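You operate a simulated robot arm through the tools that you are given. There is no shell and no other tool. Be economical: measure what you need, move in short steps, check, and stop when the job is done.

Carry out the task below with a simulated robot arm. There is one attempt and no reset: what you move stays moved.

TASK
Stand the yellow scrubber beside the yellow card pack. It goes on the side that lies toward x +0.0, y +1.0 (a direction in the base frame), with about 3 cm between them.

It is judged by the outcome, as a careful person would: the job done as asked, and still so three seconds after it is handed in. It fails if anything else is knocked over, pushed out of place, dropped, spilled or broken.

THE ROBOT
A 6-joint arm with a two-finger parallel gripper, fixed in place. Base frame: the origin is at the foot of the arm, x ahead of it, y to its left, z up; the work surface is at about z = 930. Lengths are in mm, angles in degrees, forces in N, time in s.
With the tool pointing down near the work surface it reaches from about 220 to 620 mm from the base axis. Its first joint turns from -66.0 to 66.0 degrees. Payload 2.7 kg.
Tool frame: the origin (TCP) lies between the finger pads and is the grasp point; the fingertips stand 23 mm ahead of it; z points along the fingers, y is the line along which they close. The gripper opens to 94 mm. The fingers are 38 mm wide and 10 mm thick; the gripper's body (54 by 96 mm) begins 39 mm behind the TCP.
Orientation is that of the tool frame in the base frame, as [roll, pitch, yaw] about the fixed x, y, z axes, in that order (R = Rz(yaw) Ry(pitch) Rx(roll)). With the fingers straight down and closing along the base's y, the tool's x points along the base's -x, its y along +y and its z along -z.

THE INTERFACE
- The arm moves only by the tool apply_moves. Its arguments are lists of equal length, an entry for each row: "claw": the closure in counts, from 0 (fully open) to 255 (shut); "offset": the shift along the tool's x, y, z in units of 300 mm (1.0 is 300 mm), a list of three; "spin": the turn about the tool's z in units of 45 degrees (1.0 is 45 degrees). In form: {"claw": [claw, ...], "offset": [[tx, ty, tz], ...], "spin": [spin, ...]}. A call has 1 to 8 rows; each row is the pose to reach, as a shift and turn from the pose commanded when the call began, along the tool's axes at that moment. A call with a number of a shift or a turn outside -1 to 1 is refused whole. A row lasts 0.2 s, in which the tool goes at most 50 mm and 8.6 degrees; a call with a longer step from one row to the next is refused whole, and so is a gripper value outside its range. A pose out of reach is approached as far as the arm can. The call stops where the force on the tool passes 40 N (or 10 N more than at its start, if that is more) or the arm is blocked; 0.2 s more then pass. The fingers move at their own pace (about 45 mm/s each) and stop on an object; they squeeze with about 38 N. The grip force told is the motor's: it shows also when the fingers shut on nothing. Time passes only in rows, and 0.2 s behind the last, so rows that repeat a pose let the fingers close. It gives the time, the measured TCP pose, the force on the tool (base axes), the opening and the grip force at its end, in the units of the frame above (readings bear some noise), and new pictures: "views" is both (left out), scene, wrist or none.
- Cameras (640 x 400 px; columns grow to the right, rows downward): "scene" is fixed at [87.9, -436.3, 1420.7]; the picture's right is [0.78, -0.62, 0.00], its down [-0.32, -0.40, -0.86] and it looks along [0.53, 0.67, -0.52] (base axes); focal length 328 px, centre (320, 200). "wrist" rides on the gripper at [-39, 0, -44] in the tool frame; the picture's right is [0.00, -1.00, 0.00], its down [0.97, 0.00, -0.24] and it looks along [0.24, 0.00, 0.97] (tool axes); focal length 218 px, centre (320, 200).
- probe_pixels(camera, pixels): for up to 12 pixels [column, row] of the newest picture of that camera ("zoom" is the newest enlarged one), the place [x, y, z] in the base frame of the surface seen there, good to about 3 mm, but the place of the scene camera against the robot may be out by one fixed shift of up to 25 mm in any direction. No time passes.
- zoom(camera, box): a new picture of the part [left, top, right, bottom] of that camera's present view, enlarged. No time passes.
- hand_in(): hands the job in; it is judged then, once.

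Work in short steps. Measure before you move; look again where a grasp or a placing could have gone wrong, and mend it. You have 60 turns and 120 pictures in all, the two below and enlarged ones among them. Open the gripper and draw the arm clear of the work before you hand the job in, unless the task says otherwise; then end with one line.

The tools are called after "Emit:" by a JSON object that holds its "fn" and its "kwargs". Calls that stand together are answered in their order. apply_moves: Moves the arm, as the interface text tells. Its arguments: {"type":"object","properties":{"claw":{"type":"array","items":{"type":"number"}},"offset":{"type":"array","items":{"type":"array","items":{"type":"number"}}},"spin":{"type":"array","items":{"type":"number"}},"views":{"type":"string","enum":["both","scene","wrist","none"]}},"required":["claw","offset","spin"]} The other tools are called the same way: probe_pixels (camera, pixels) gives the place of the surface under pixels of a picture; zoom (camera, box) takes an enlarged picture of a part of a camera's view; hand_in () hands the job in.

At the start:

```text
time_s: 0.0
tcp_pos: [430.5, 25.7, 1221.9]
orientation: [-179.9, 0.1, -179.9]
ft_force: [-0.4, 0.3, 0.5]
gripper_width: 93.8
grasp_force: 0.0
```

scene: 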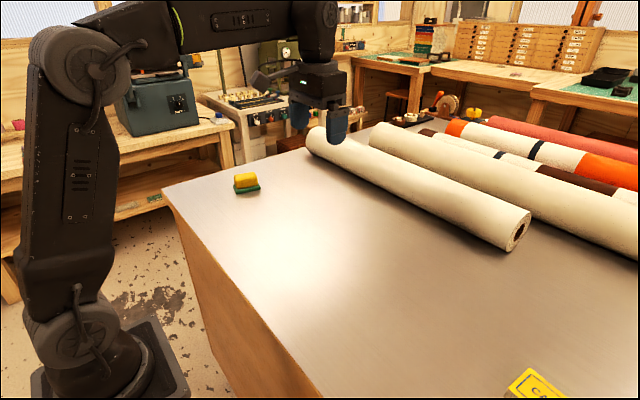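
wrist: 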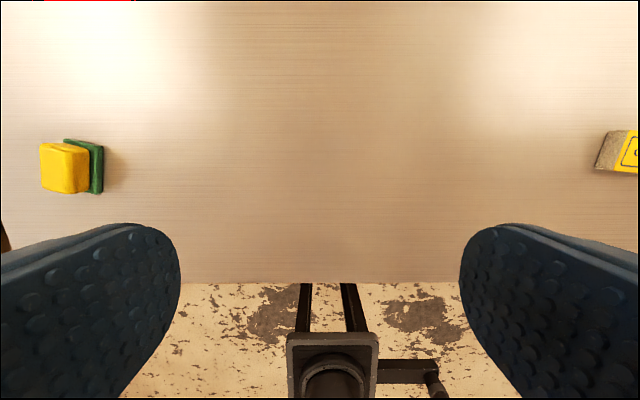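

The scrubber is at scene (246,183) and wrist (70,167). The card pack is at scene (535,385) and wrist (620,155). I'll zoom in on both first.

Emit:
{"fn": "zoom", "kwargs": {"camera": "scene", "box": [206, 158, 286, 208]}}

Emit:
{"fn": "probe_pixels", "kwargs": {"camera": "wrist", "pixels": [[44, 148], [44, 188], [84, 188], [84, 152], [97, 150], [97, 190], [66, 170], [120, 170], [602, 165], [625, 165], [635, 135], [560, 165]]}}

Emit:
{"fn": "probe_pixels", "kwargs": {"camera": "scene", "pixels": [[246, 177], [246, 183], [247, 189], [236, 193], [258, 189], [527, 375], [540, 390], [512, 385], [555, 385], [480, 380]]}}

Emit:
{"fn": "zoom", "kwargs": {"camera": "scene", "box": [480, 340, 576, 400]}}

```text
8.00 times, centred on (246, 183) of scene
```

zoom: 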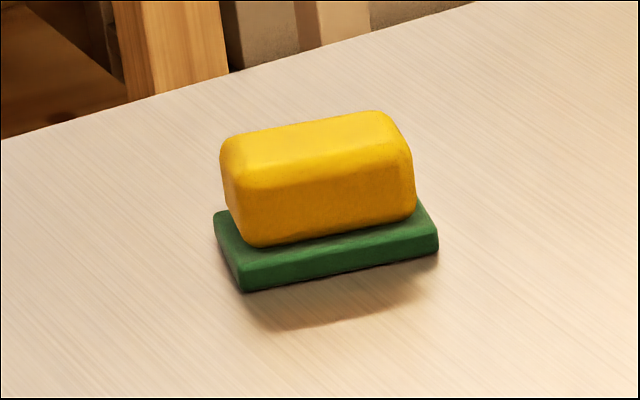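

```text
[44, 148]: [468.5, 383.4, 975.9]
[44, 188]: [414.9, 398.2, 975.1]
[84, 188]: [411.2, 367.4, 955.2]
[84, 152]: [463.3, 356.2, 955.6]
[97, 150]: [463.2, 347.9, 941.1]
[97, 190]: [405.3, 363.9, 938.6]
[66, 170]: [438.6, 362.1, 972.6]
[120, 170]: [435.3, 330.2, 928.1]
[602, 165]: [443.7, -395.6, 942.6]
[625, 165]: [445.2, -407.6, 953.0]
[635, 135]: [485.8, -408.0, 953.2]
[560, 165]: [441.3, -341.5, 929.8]
```

```text
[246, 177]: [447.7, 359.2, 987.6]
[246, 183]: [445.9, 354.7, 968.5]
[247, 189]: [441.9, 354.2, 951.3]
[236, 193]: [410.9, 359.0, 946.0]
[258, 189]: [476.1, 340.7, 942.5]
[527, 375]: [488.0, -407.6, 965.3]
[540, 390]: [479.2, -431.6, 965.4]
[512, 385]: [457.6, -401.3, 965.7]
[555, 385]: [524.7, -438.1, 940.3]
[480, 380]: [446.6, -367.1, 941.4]
```

```text
6.67 times, centred on (528, 370) of scene
```

zoom: 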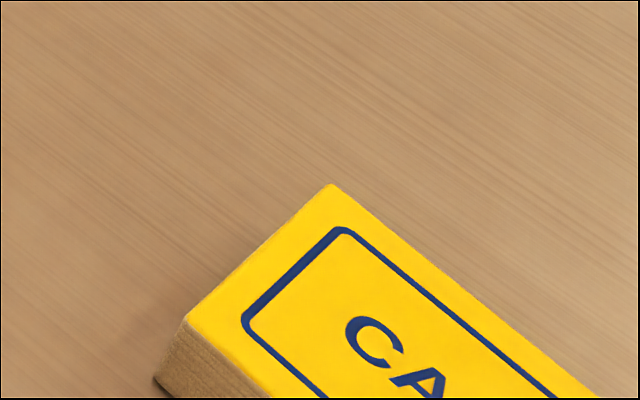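

The scrubber stands at about (438,368), top z about 977. I'll move most of the way there and look down at it with the wrist camera.

Emit:
{"fn": "apply_moves", "kwargs": {"claw": [0, 0, 0, 0, 0, 0, 0], "offset": [[0, 0.14, 0.03], [0, 0.28, 0.06], [0, 0.42, 0.09], [0, 0.56, 0.12], [0, 0.7, 0.15], [0, 0.84, 0.18], [0, 0.98, 0.2]], "spin": [0, 0, 0, 0, 0, 0, 0], "views": "wrist"}}

```text
time_s: 1.6
tcp_pos: [429.1, 318.6, 1159.5]
orientation: [180.0, 0.1, -180.0]
ft_force: [-0.1, -0.5, -0.3]
gripper_width: 93.8
grasp_force: 0.1
```

wrist: 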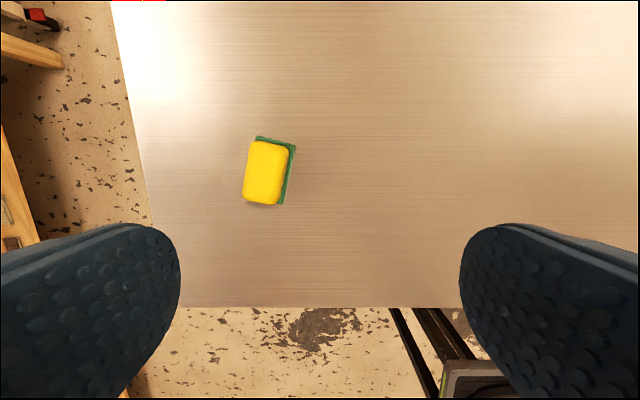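

Emit:
{"fn": "zoom", "kwargs": {"camera": "wrist", "box": [206, 120, 334, 220]}}

Emit:
{"fn": "probe_pixels", "kwargs": {"camera": "wrist", "pixels": [[252, 142], [285, 145], [277, 200], [246, 200], [265, 172], [294, 147], [283, 203], [257, 137], [288, 172], [246, 172], [285, 172]]}}

```text
4.00 times, centred on (270, 170) of wrist
```

zoom: 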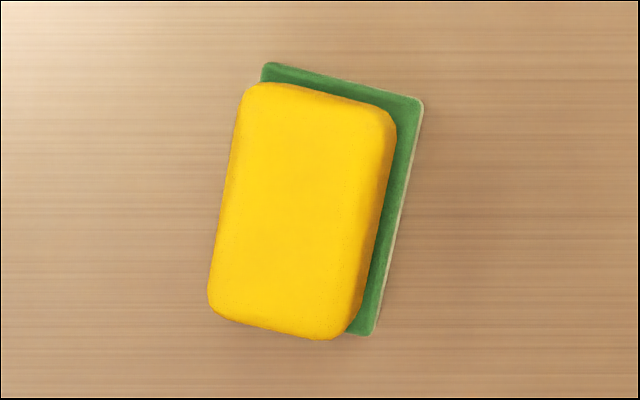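

```text
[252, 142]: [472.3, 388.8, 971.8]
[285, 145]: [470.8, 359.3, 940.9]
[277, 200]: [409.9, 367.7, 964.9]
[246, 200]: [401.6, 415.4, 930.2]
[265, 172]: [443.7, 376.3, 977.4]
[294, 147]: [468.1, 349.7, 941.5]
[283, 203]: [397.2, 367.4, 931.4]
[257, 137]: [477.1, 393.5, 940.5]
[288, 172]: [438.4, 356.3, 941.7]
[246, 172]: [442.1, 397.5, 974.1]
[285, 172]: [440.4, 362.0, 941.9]
```

The pad corners put the centre at (440,379), with the long side at -12° from x. The yellow part spans z 941–977. I'll turn to match, centre over it and come down to z about 1020.

Emit:
{"fn": "apply_moves", "kwargs": {"claw": [0, 0, 0, 0, 0], "offset": [[-0.015, 0.1, 0.08], [-0.032, 0.198, 0.18], [-0.032, 0.198, 0.32], [-0.032, 0.198, 0.46], [-0.032, 0.198, 0.473]], "spin": [0.13, 0.267, 0.267, 0.267, 0.267]}}

```text
time_s: 2.8
tcp_pos: [442.6, 377.7, 1018.9]
orientation: [-179.9, 0.1, 168.0]
ft_force: [0.0, -0.6, -0.6]
gripper_width: 93.8
grasp_force: 0.2
```

scene: 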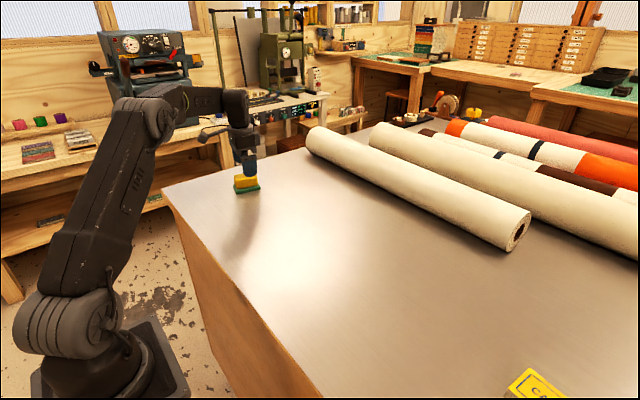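
wrist: 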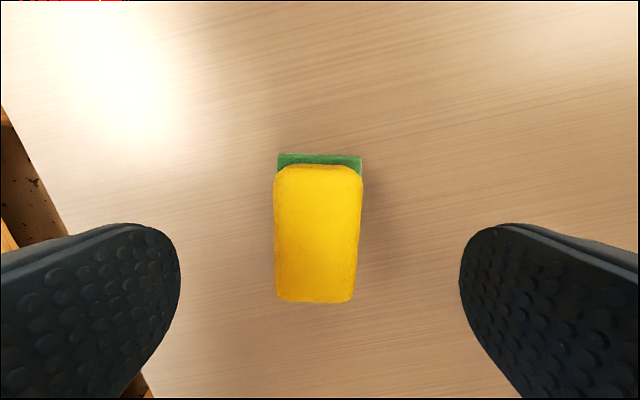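

It's aligned and centred at column 318. I'll descend 52 mm and close.

Emit:
{"fn": "apply_moves", "kwargs": {"claw": [0, 0, 255, 255, 255, 255, 255], "offset": [[0, 0, 0.09], [0, 0, 0.173], [0, 0, 0.173], [0, 0, 0.173], [0, 0, 0.173], [0, 0, 0.173], [0, 0, 0.173]], "spin": [0, 0, 0, 0, 0, 0, 0]}}

```text
time_s: 4.4
tcp_pos: [439.9, 377.2, 968.7]
orientation: [-180.0, 0.1, 168.2]
ft_force: [-0.4, 0.0, 0.7]
gripper_width: 39.2
grasp_force: 37.8
```

scene: 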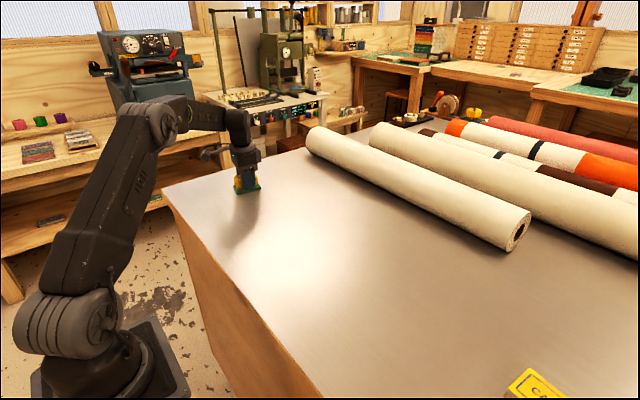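
wrist: 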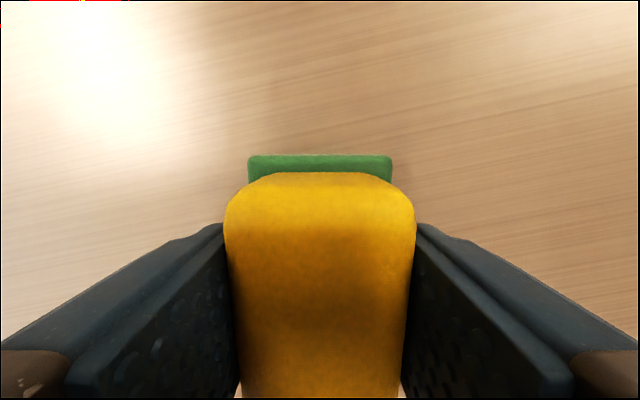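

It's gripped at 39.2 mm. I'll lift and turn back to square.

Emit:
{"fn": "apply_moves", "kwargs": {"claw": [255, 255, 255, 255, 255], "offset": [[0, 0, -0.08], [0, 0, -0.2], [0, 0, -0.34], [0, 0, -0.48], [0, 0, -0.6]], "spin": [0, 0, -0.13, -0.267, -0.267], "views": "wrist"}}

```text
time_s: 5.6
tcp_pos: [440.7, 379.9, 1146.3]
orientation: [-180.0, 0.0, -179.9]
ft_force: [0.0, -0.2, -0.1]
gripper_width: 39.2
grasp_force: 38.2
```

wrist: 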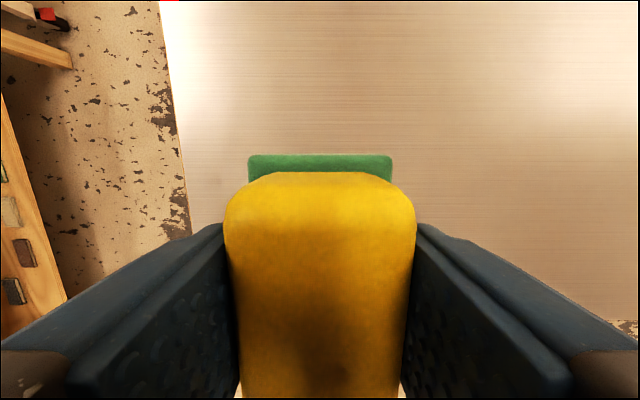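

It's held firmly. I'll carry it across at this height.

Emit:
{"fn": "apply_moves", "kwargs": {"claw": [255, 255, 255, 255, 255, 255, 255], "offset": [[0, -0.14, 0], [0, -0.28, 0], [0, -0.42, 0], [0, -0.56, 0], [0, -0.7, 0], [0, -0.84, 0], [0, -0.99, 0]], "spin": [0, 0, 0, 0, 0, 0, 0], "views": "none"}}

Emit:
{"fn": "apply_moves", "kwargs": {"claw": [255, 255, 255, 255, 255, 255, 255], "offset": [[0, -0.14, 0], [0, -0.28, 0], [0, -0.42, 0], [0, -0.56, 0], [0, -0.7, 0], [0, -0.84, 0], [0, -0.99, 0]], "spin": [0, 0, 0, 0, 0, 0, 0]}}

```text
time_s: 7.2
tcp_pos: [441.6, 80.7, 1146.3]
orientation: [-180.0, 0.1, -180.0]
ft_force: [-0.5, 0.6, -1.4]
gripper_width: 39.3
grasp_force: 38.0
```

```text
time_s: 8.8
tcp_pos: [443.7, -214.8, 1147.6]
orientation: [180.0, 0.2, -179.9]
ft_force: [0.4, 0.0, -0.9]
gripper_width: 39.0
grasp_force: 38.2
```

scene: 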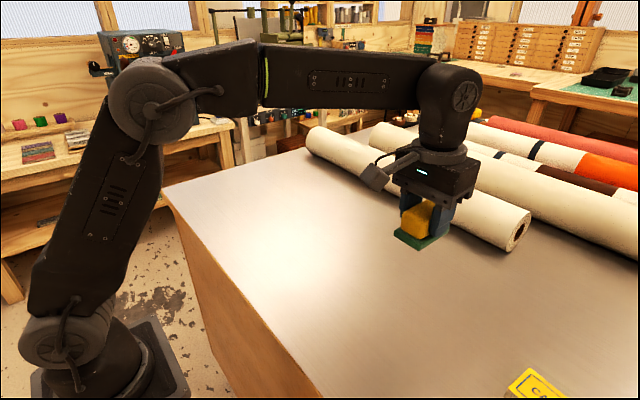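
wrist: 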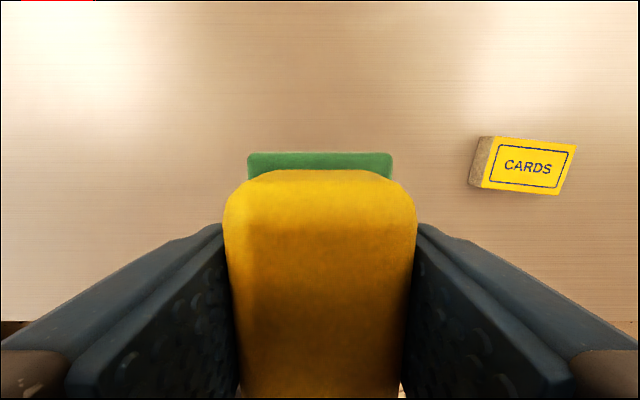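

The card pack is now fully visible in the wrist view, around (525,165). I'll measure its corners.

Emit:
{"fn": "zoom", "kwargs": {"camera": "wrist", "box": [456, 120, 584, 200]}}

Emit:
{"fn": "probe_pixels", "kwargs": {"camera": "wrist", "pixels": [[494, 139], [483, 186], [574, 146], [557, 192], [479, 138], [470, 184], [475, 163], [488, 163], [527, 166], [460, 165]]}}

```text
5.00 times, centred on (520, 160) of wrist
```

zoom: 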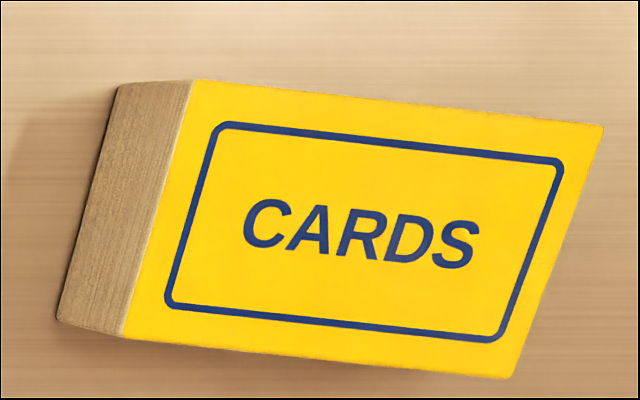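

```text
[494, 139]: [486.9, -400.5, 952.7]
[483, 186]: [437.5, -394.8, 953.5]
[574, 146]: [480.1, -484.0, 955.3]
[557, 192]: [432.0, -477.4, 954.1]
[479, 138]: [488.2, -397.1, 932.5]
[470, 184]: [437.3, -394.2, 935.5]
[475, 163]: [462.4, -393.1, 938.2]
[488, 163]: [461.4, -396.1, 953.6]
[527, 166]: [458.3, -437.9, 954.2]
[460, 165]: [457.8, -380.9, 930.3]
```

The pack's +y face runs from (437,-394) to (487,-400), so it is tilted -6.5°, and its top is at z about 954. I'll aim for the scrubber centre at (461,-344) with a matching tilt, and check where the roll is before moving in.

Emit:
{"fn": "probe_pixels", "kwargs": {"camera": "scene", "pixels": [[518, 232], [505, 250], [415, 215], [470, 245]]}}

Emit:
{"fn": "apply_moves", "kwargs": {"claw": [255, 255, 255, 255, 255, 255], "offset": [[-0.02, -0.12, 0.05], [-0.04, -0.25, 0.1], [-0.058, -0.37, 0.15], [-0.058, -0.43, 0.26], [-0.058, -0.43, 0.38], [-0.058, -0.43, 0.45]], "spin": [0, 0.07, 0.144, 0.144, 0.144, 0.144]}}

```text
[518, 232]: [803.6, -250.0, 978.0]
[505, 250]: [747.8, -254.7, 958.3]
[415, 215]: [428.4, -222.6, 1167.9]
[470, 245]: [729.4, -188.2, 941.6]
```

```text
time_s: 10.2
tcp_pos: [461.2, -344.6, 1012.7]
orientation: [179.9, 0.1, 173.5]
ft_force: [0.6, 0.3, -0.4]
gripper_width: 39.2
grasp_force: 38.1
```

scene: 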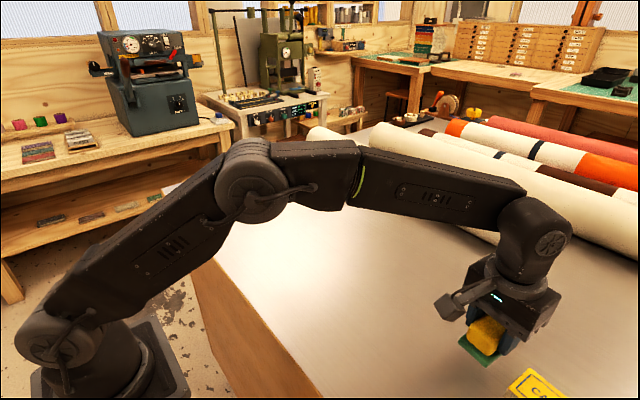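
wrist: 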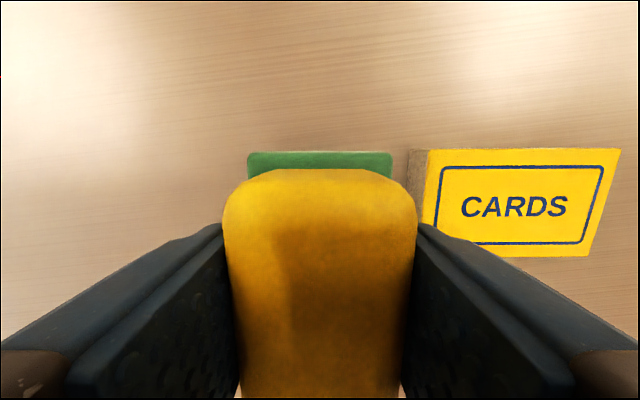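

It's positioned at (461,-345) and parallel to the pack. I'll lower it about 43 mm and check before releasing.

Emit:
{"fn": "apply_moves", "kwargs": {"claw": [255, 255, 255, 255], "offset": [[0, 0, 0.07], [0, 0, 0.12], [0, 0, 0.142], [0, 0, 0.144]], "spin": [0, 0, 0, 0]}}

```text
time_s: 11.2
tcp_pos: [458.7, -344.7, 972.8]
orientation: [180.0, 0.1, 173.6]
ft_force: [0.7, 0.1, -1.0]
gripper_width: 39.1
grasp_force: 38.2
```

scene: 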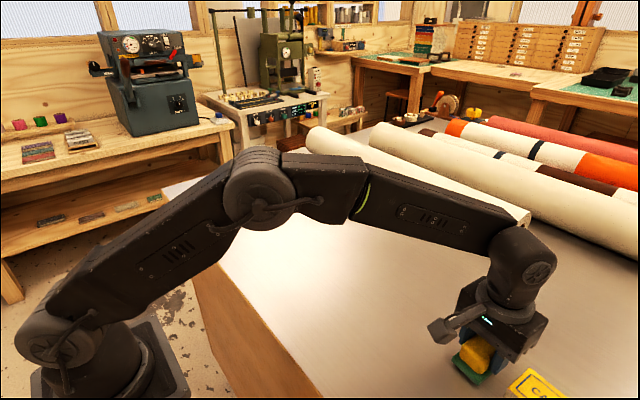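
wrist: 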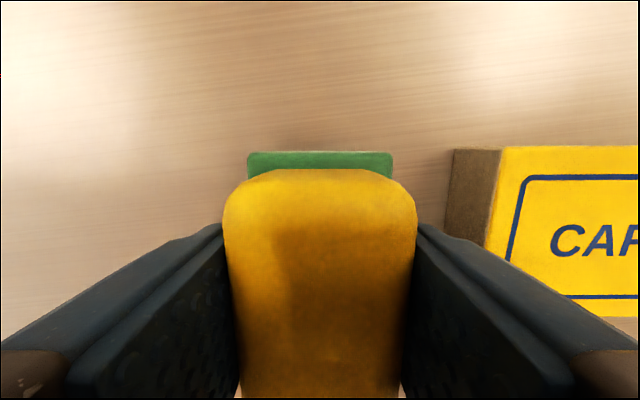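

The gap looks smaller than planned in the picture. I'll measure it.

Emit:
{"fn": "probe_pixels", "kwargs": {"camera": "wrist", "pixels": [[250, 160], [389, 160], [389, 172], [456, 160], [449, 205], [420, 160], [500, 155], [446, 228], [320, 160], [320, 153]]}}

Emit:
{"fn": "zoom", "kwargs": {"camera": "wrist", "box": [360, 130, 520, 230]}}

```text
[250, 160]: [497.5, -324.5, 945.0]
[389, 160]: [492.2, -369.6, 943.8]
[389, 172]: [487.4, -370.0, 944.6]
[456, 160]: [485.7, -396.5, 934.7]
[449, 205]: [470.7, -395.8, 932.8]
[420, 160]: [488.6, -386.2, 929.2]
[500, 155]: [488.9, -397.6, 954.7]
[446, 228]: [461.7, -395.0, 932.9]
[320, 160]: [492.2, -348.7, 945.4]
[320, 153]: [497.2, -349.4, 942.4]
```

```text
4.00 times, centred on (440, 180) of wrist
```

zoom: 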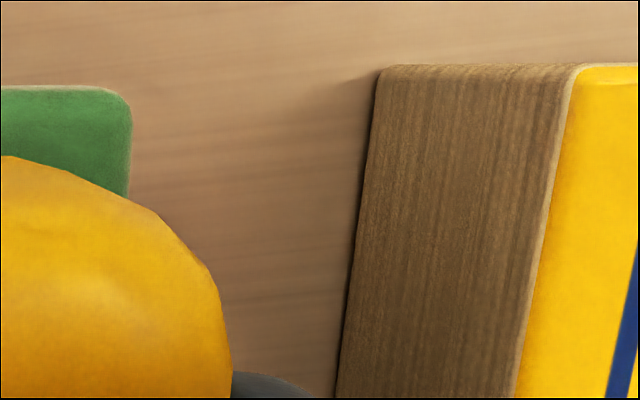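

The gap is about 27 mm and the scrubber is about 3 mm above the surface. I'll shift +3 mm in y and -3 mm in x, set it down, and open only partway so the fingers clear the pack.

Emit:
{"fn": "apply_moves", "kwargs": {"claw": [255, 255, 255, 255], "offset": [[0.01, 0.011, 0], [0.01, 0.011, 0.006], [0.01, 0.011, 0.012], [0.01, 0.011, 0.012]], "spin": [0, 0, 0, 0], "views": "none"}}

```text
time_s: 12.2
tcp_pos: [455.9, -340.8, 967.4]
orientation: [-180.0, 0.0, 173.5]
ft_force: [-1.1, 1.3, 4.4]
gripper_width: 39.3
grasp_force: 38.2
```

Contact is light at 4.4 N upward, so it's on the surface. I'll release to about 54 mm.

Emit:
{"fn": "apply_moves", "kwargs": {"claw": [108, 108, 108, 108], "offset": [[0, 0, 0], [0, 0, 0], [0, 0, 0], [0, 0, 0]], "spin": [0, 0, 0, 0]}}

```text
time_s: 13.2
tcp_pos: [456.4, -339.8, 967.2]
orientation: [180.0, 0.1, 173.5]
ft_force: [-0.5, -1.1, 0.1]
gripper_width: 54.3
grasp_force: 0.1
```

scene: 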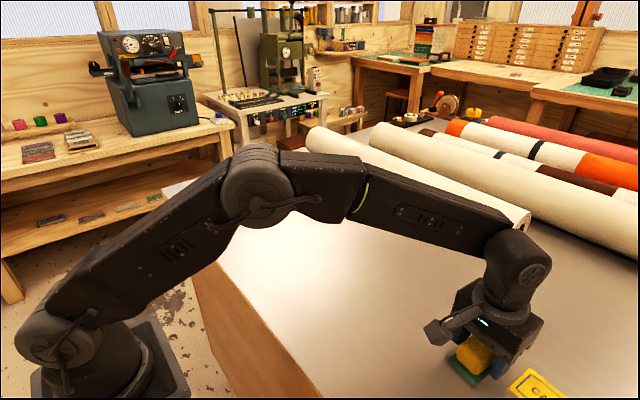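
wrist: 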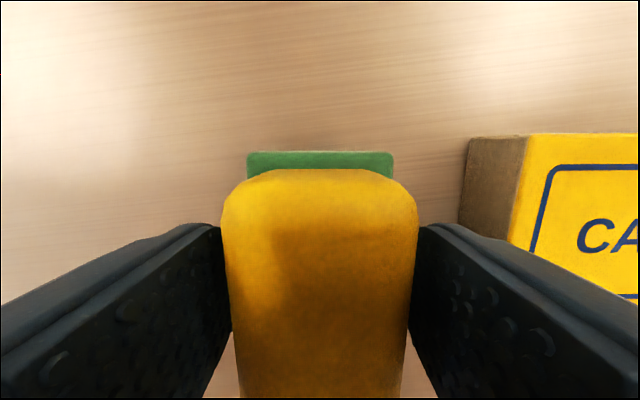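

The fingers are free of the scrubber. I'll go straight up, then draw back.

Emit:
{"fn": "apply_moves", "kwargs": {"claw": [108, 108, 108, 108, 108, 108, 108, 108], "offset": [[0, 0, -0.05], [0, 0, -0.15], [0, 0, -0.3], [0, 0, -0.45], [0, 0, -0.6], [0, 0.1, -0.7], [0, 0.2, -0.75], [0, 0.3, -0.75]], "spin": [0, 0, 0, 0, 0, 0, 0, 0]}}

```text
time_s: 15.0
tcp_pos: [465.9, -250.6, 1191.7]
orientation: [180.0, 0.1, 173.5]
ft_force: [-0.8, 0.1, 0.4]
gripper_width: 54.4
grasp_force: 0.0
```

scene: 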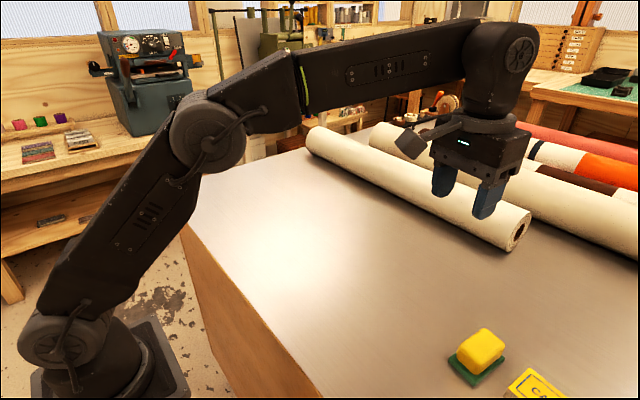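
wrist: 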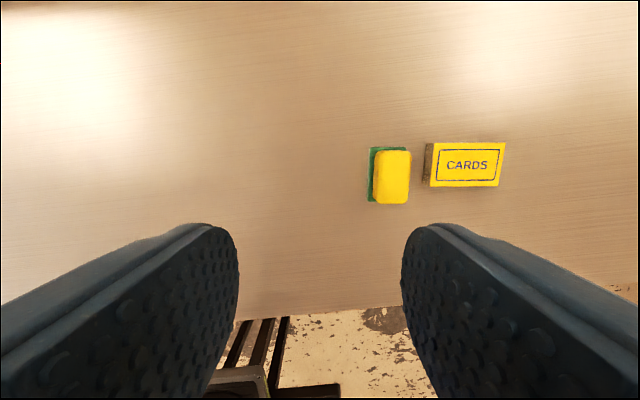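

Emit:
{"fn": "zoom", "kwargs": {"camera": "wrist", "box": [352, 125, 512, 225]}}

Emit:
{"fn": "probe_pixels", "kwargs": {"camera": "wrist", "pixels": [[371, 150], [369, 199], [384, 149], [391, 176], [406, 154], [405, 200], [427, 146], [424, 180], [435, 146], [431, 184], [466, 165]]}}

Emit:
{"fn": "zoom", "kwargs": {"camera": "scene", "box": [432, 310, 576, 400]}}

```text
4.00 times, centred on (432, 175) of wrist
```

zoom: 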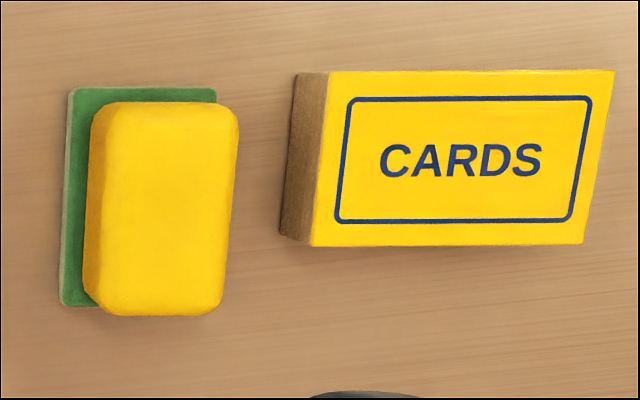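

```text
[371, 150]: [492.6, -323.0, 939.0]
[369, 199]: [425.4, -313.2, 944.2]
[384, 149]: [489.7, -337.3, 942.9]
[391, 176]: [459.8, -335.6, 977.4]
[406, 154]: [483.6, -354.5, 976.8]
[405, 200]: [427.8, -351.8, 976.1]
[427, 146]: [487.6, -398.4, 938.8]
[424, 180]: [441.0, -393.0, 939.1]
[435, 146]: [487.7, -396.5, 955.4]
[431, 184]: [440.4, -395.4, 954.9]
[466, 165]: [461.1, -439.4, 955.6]
```

```text
4.44 times, centred on (504, 355) of scene
```

zoom: 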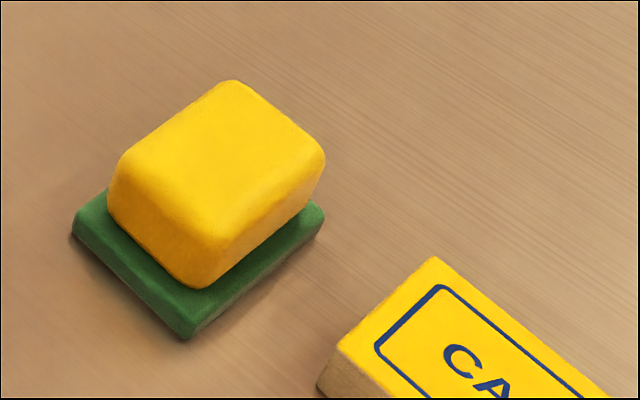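

The scrubber stands upright and centred on the pack in x (both about 460). The gap is 30–33 mm and the pack hasn't moved, so I'll open the gripper fully and hand in.

Emit:
{"fn": "apply_moves", "kwargs": {"claw": [0, 0, 0, 0], "offset": [[0, 0.1, 0], [0, 0.2, 0], [0, 0.3, 0], [0, 0.4, 0]], "spin": [0, 0, 0, 0], "views": "none"}}

Emit:
{"fn": "hand_in", "kwargs": {}}

```text
time_s: 16.0
tcp_pos: [478.1, -131.0, 1192.3]
orientation: [-180.0, 0.2, 173.5]
ft_force: [-0.3, -0.1, -0.1]
gripper_width: 94.1
grasp_force: 0.0
```

```text
The job is handed in.
```

The yellow scrubber stands upright on the +y side of the card pack, with a measured gap of about 3 cm (30–33 mm), and nothing else was disturbed.
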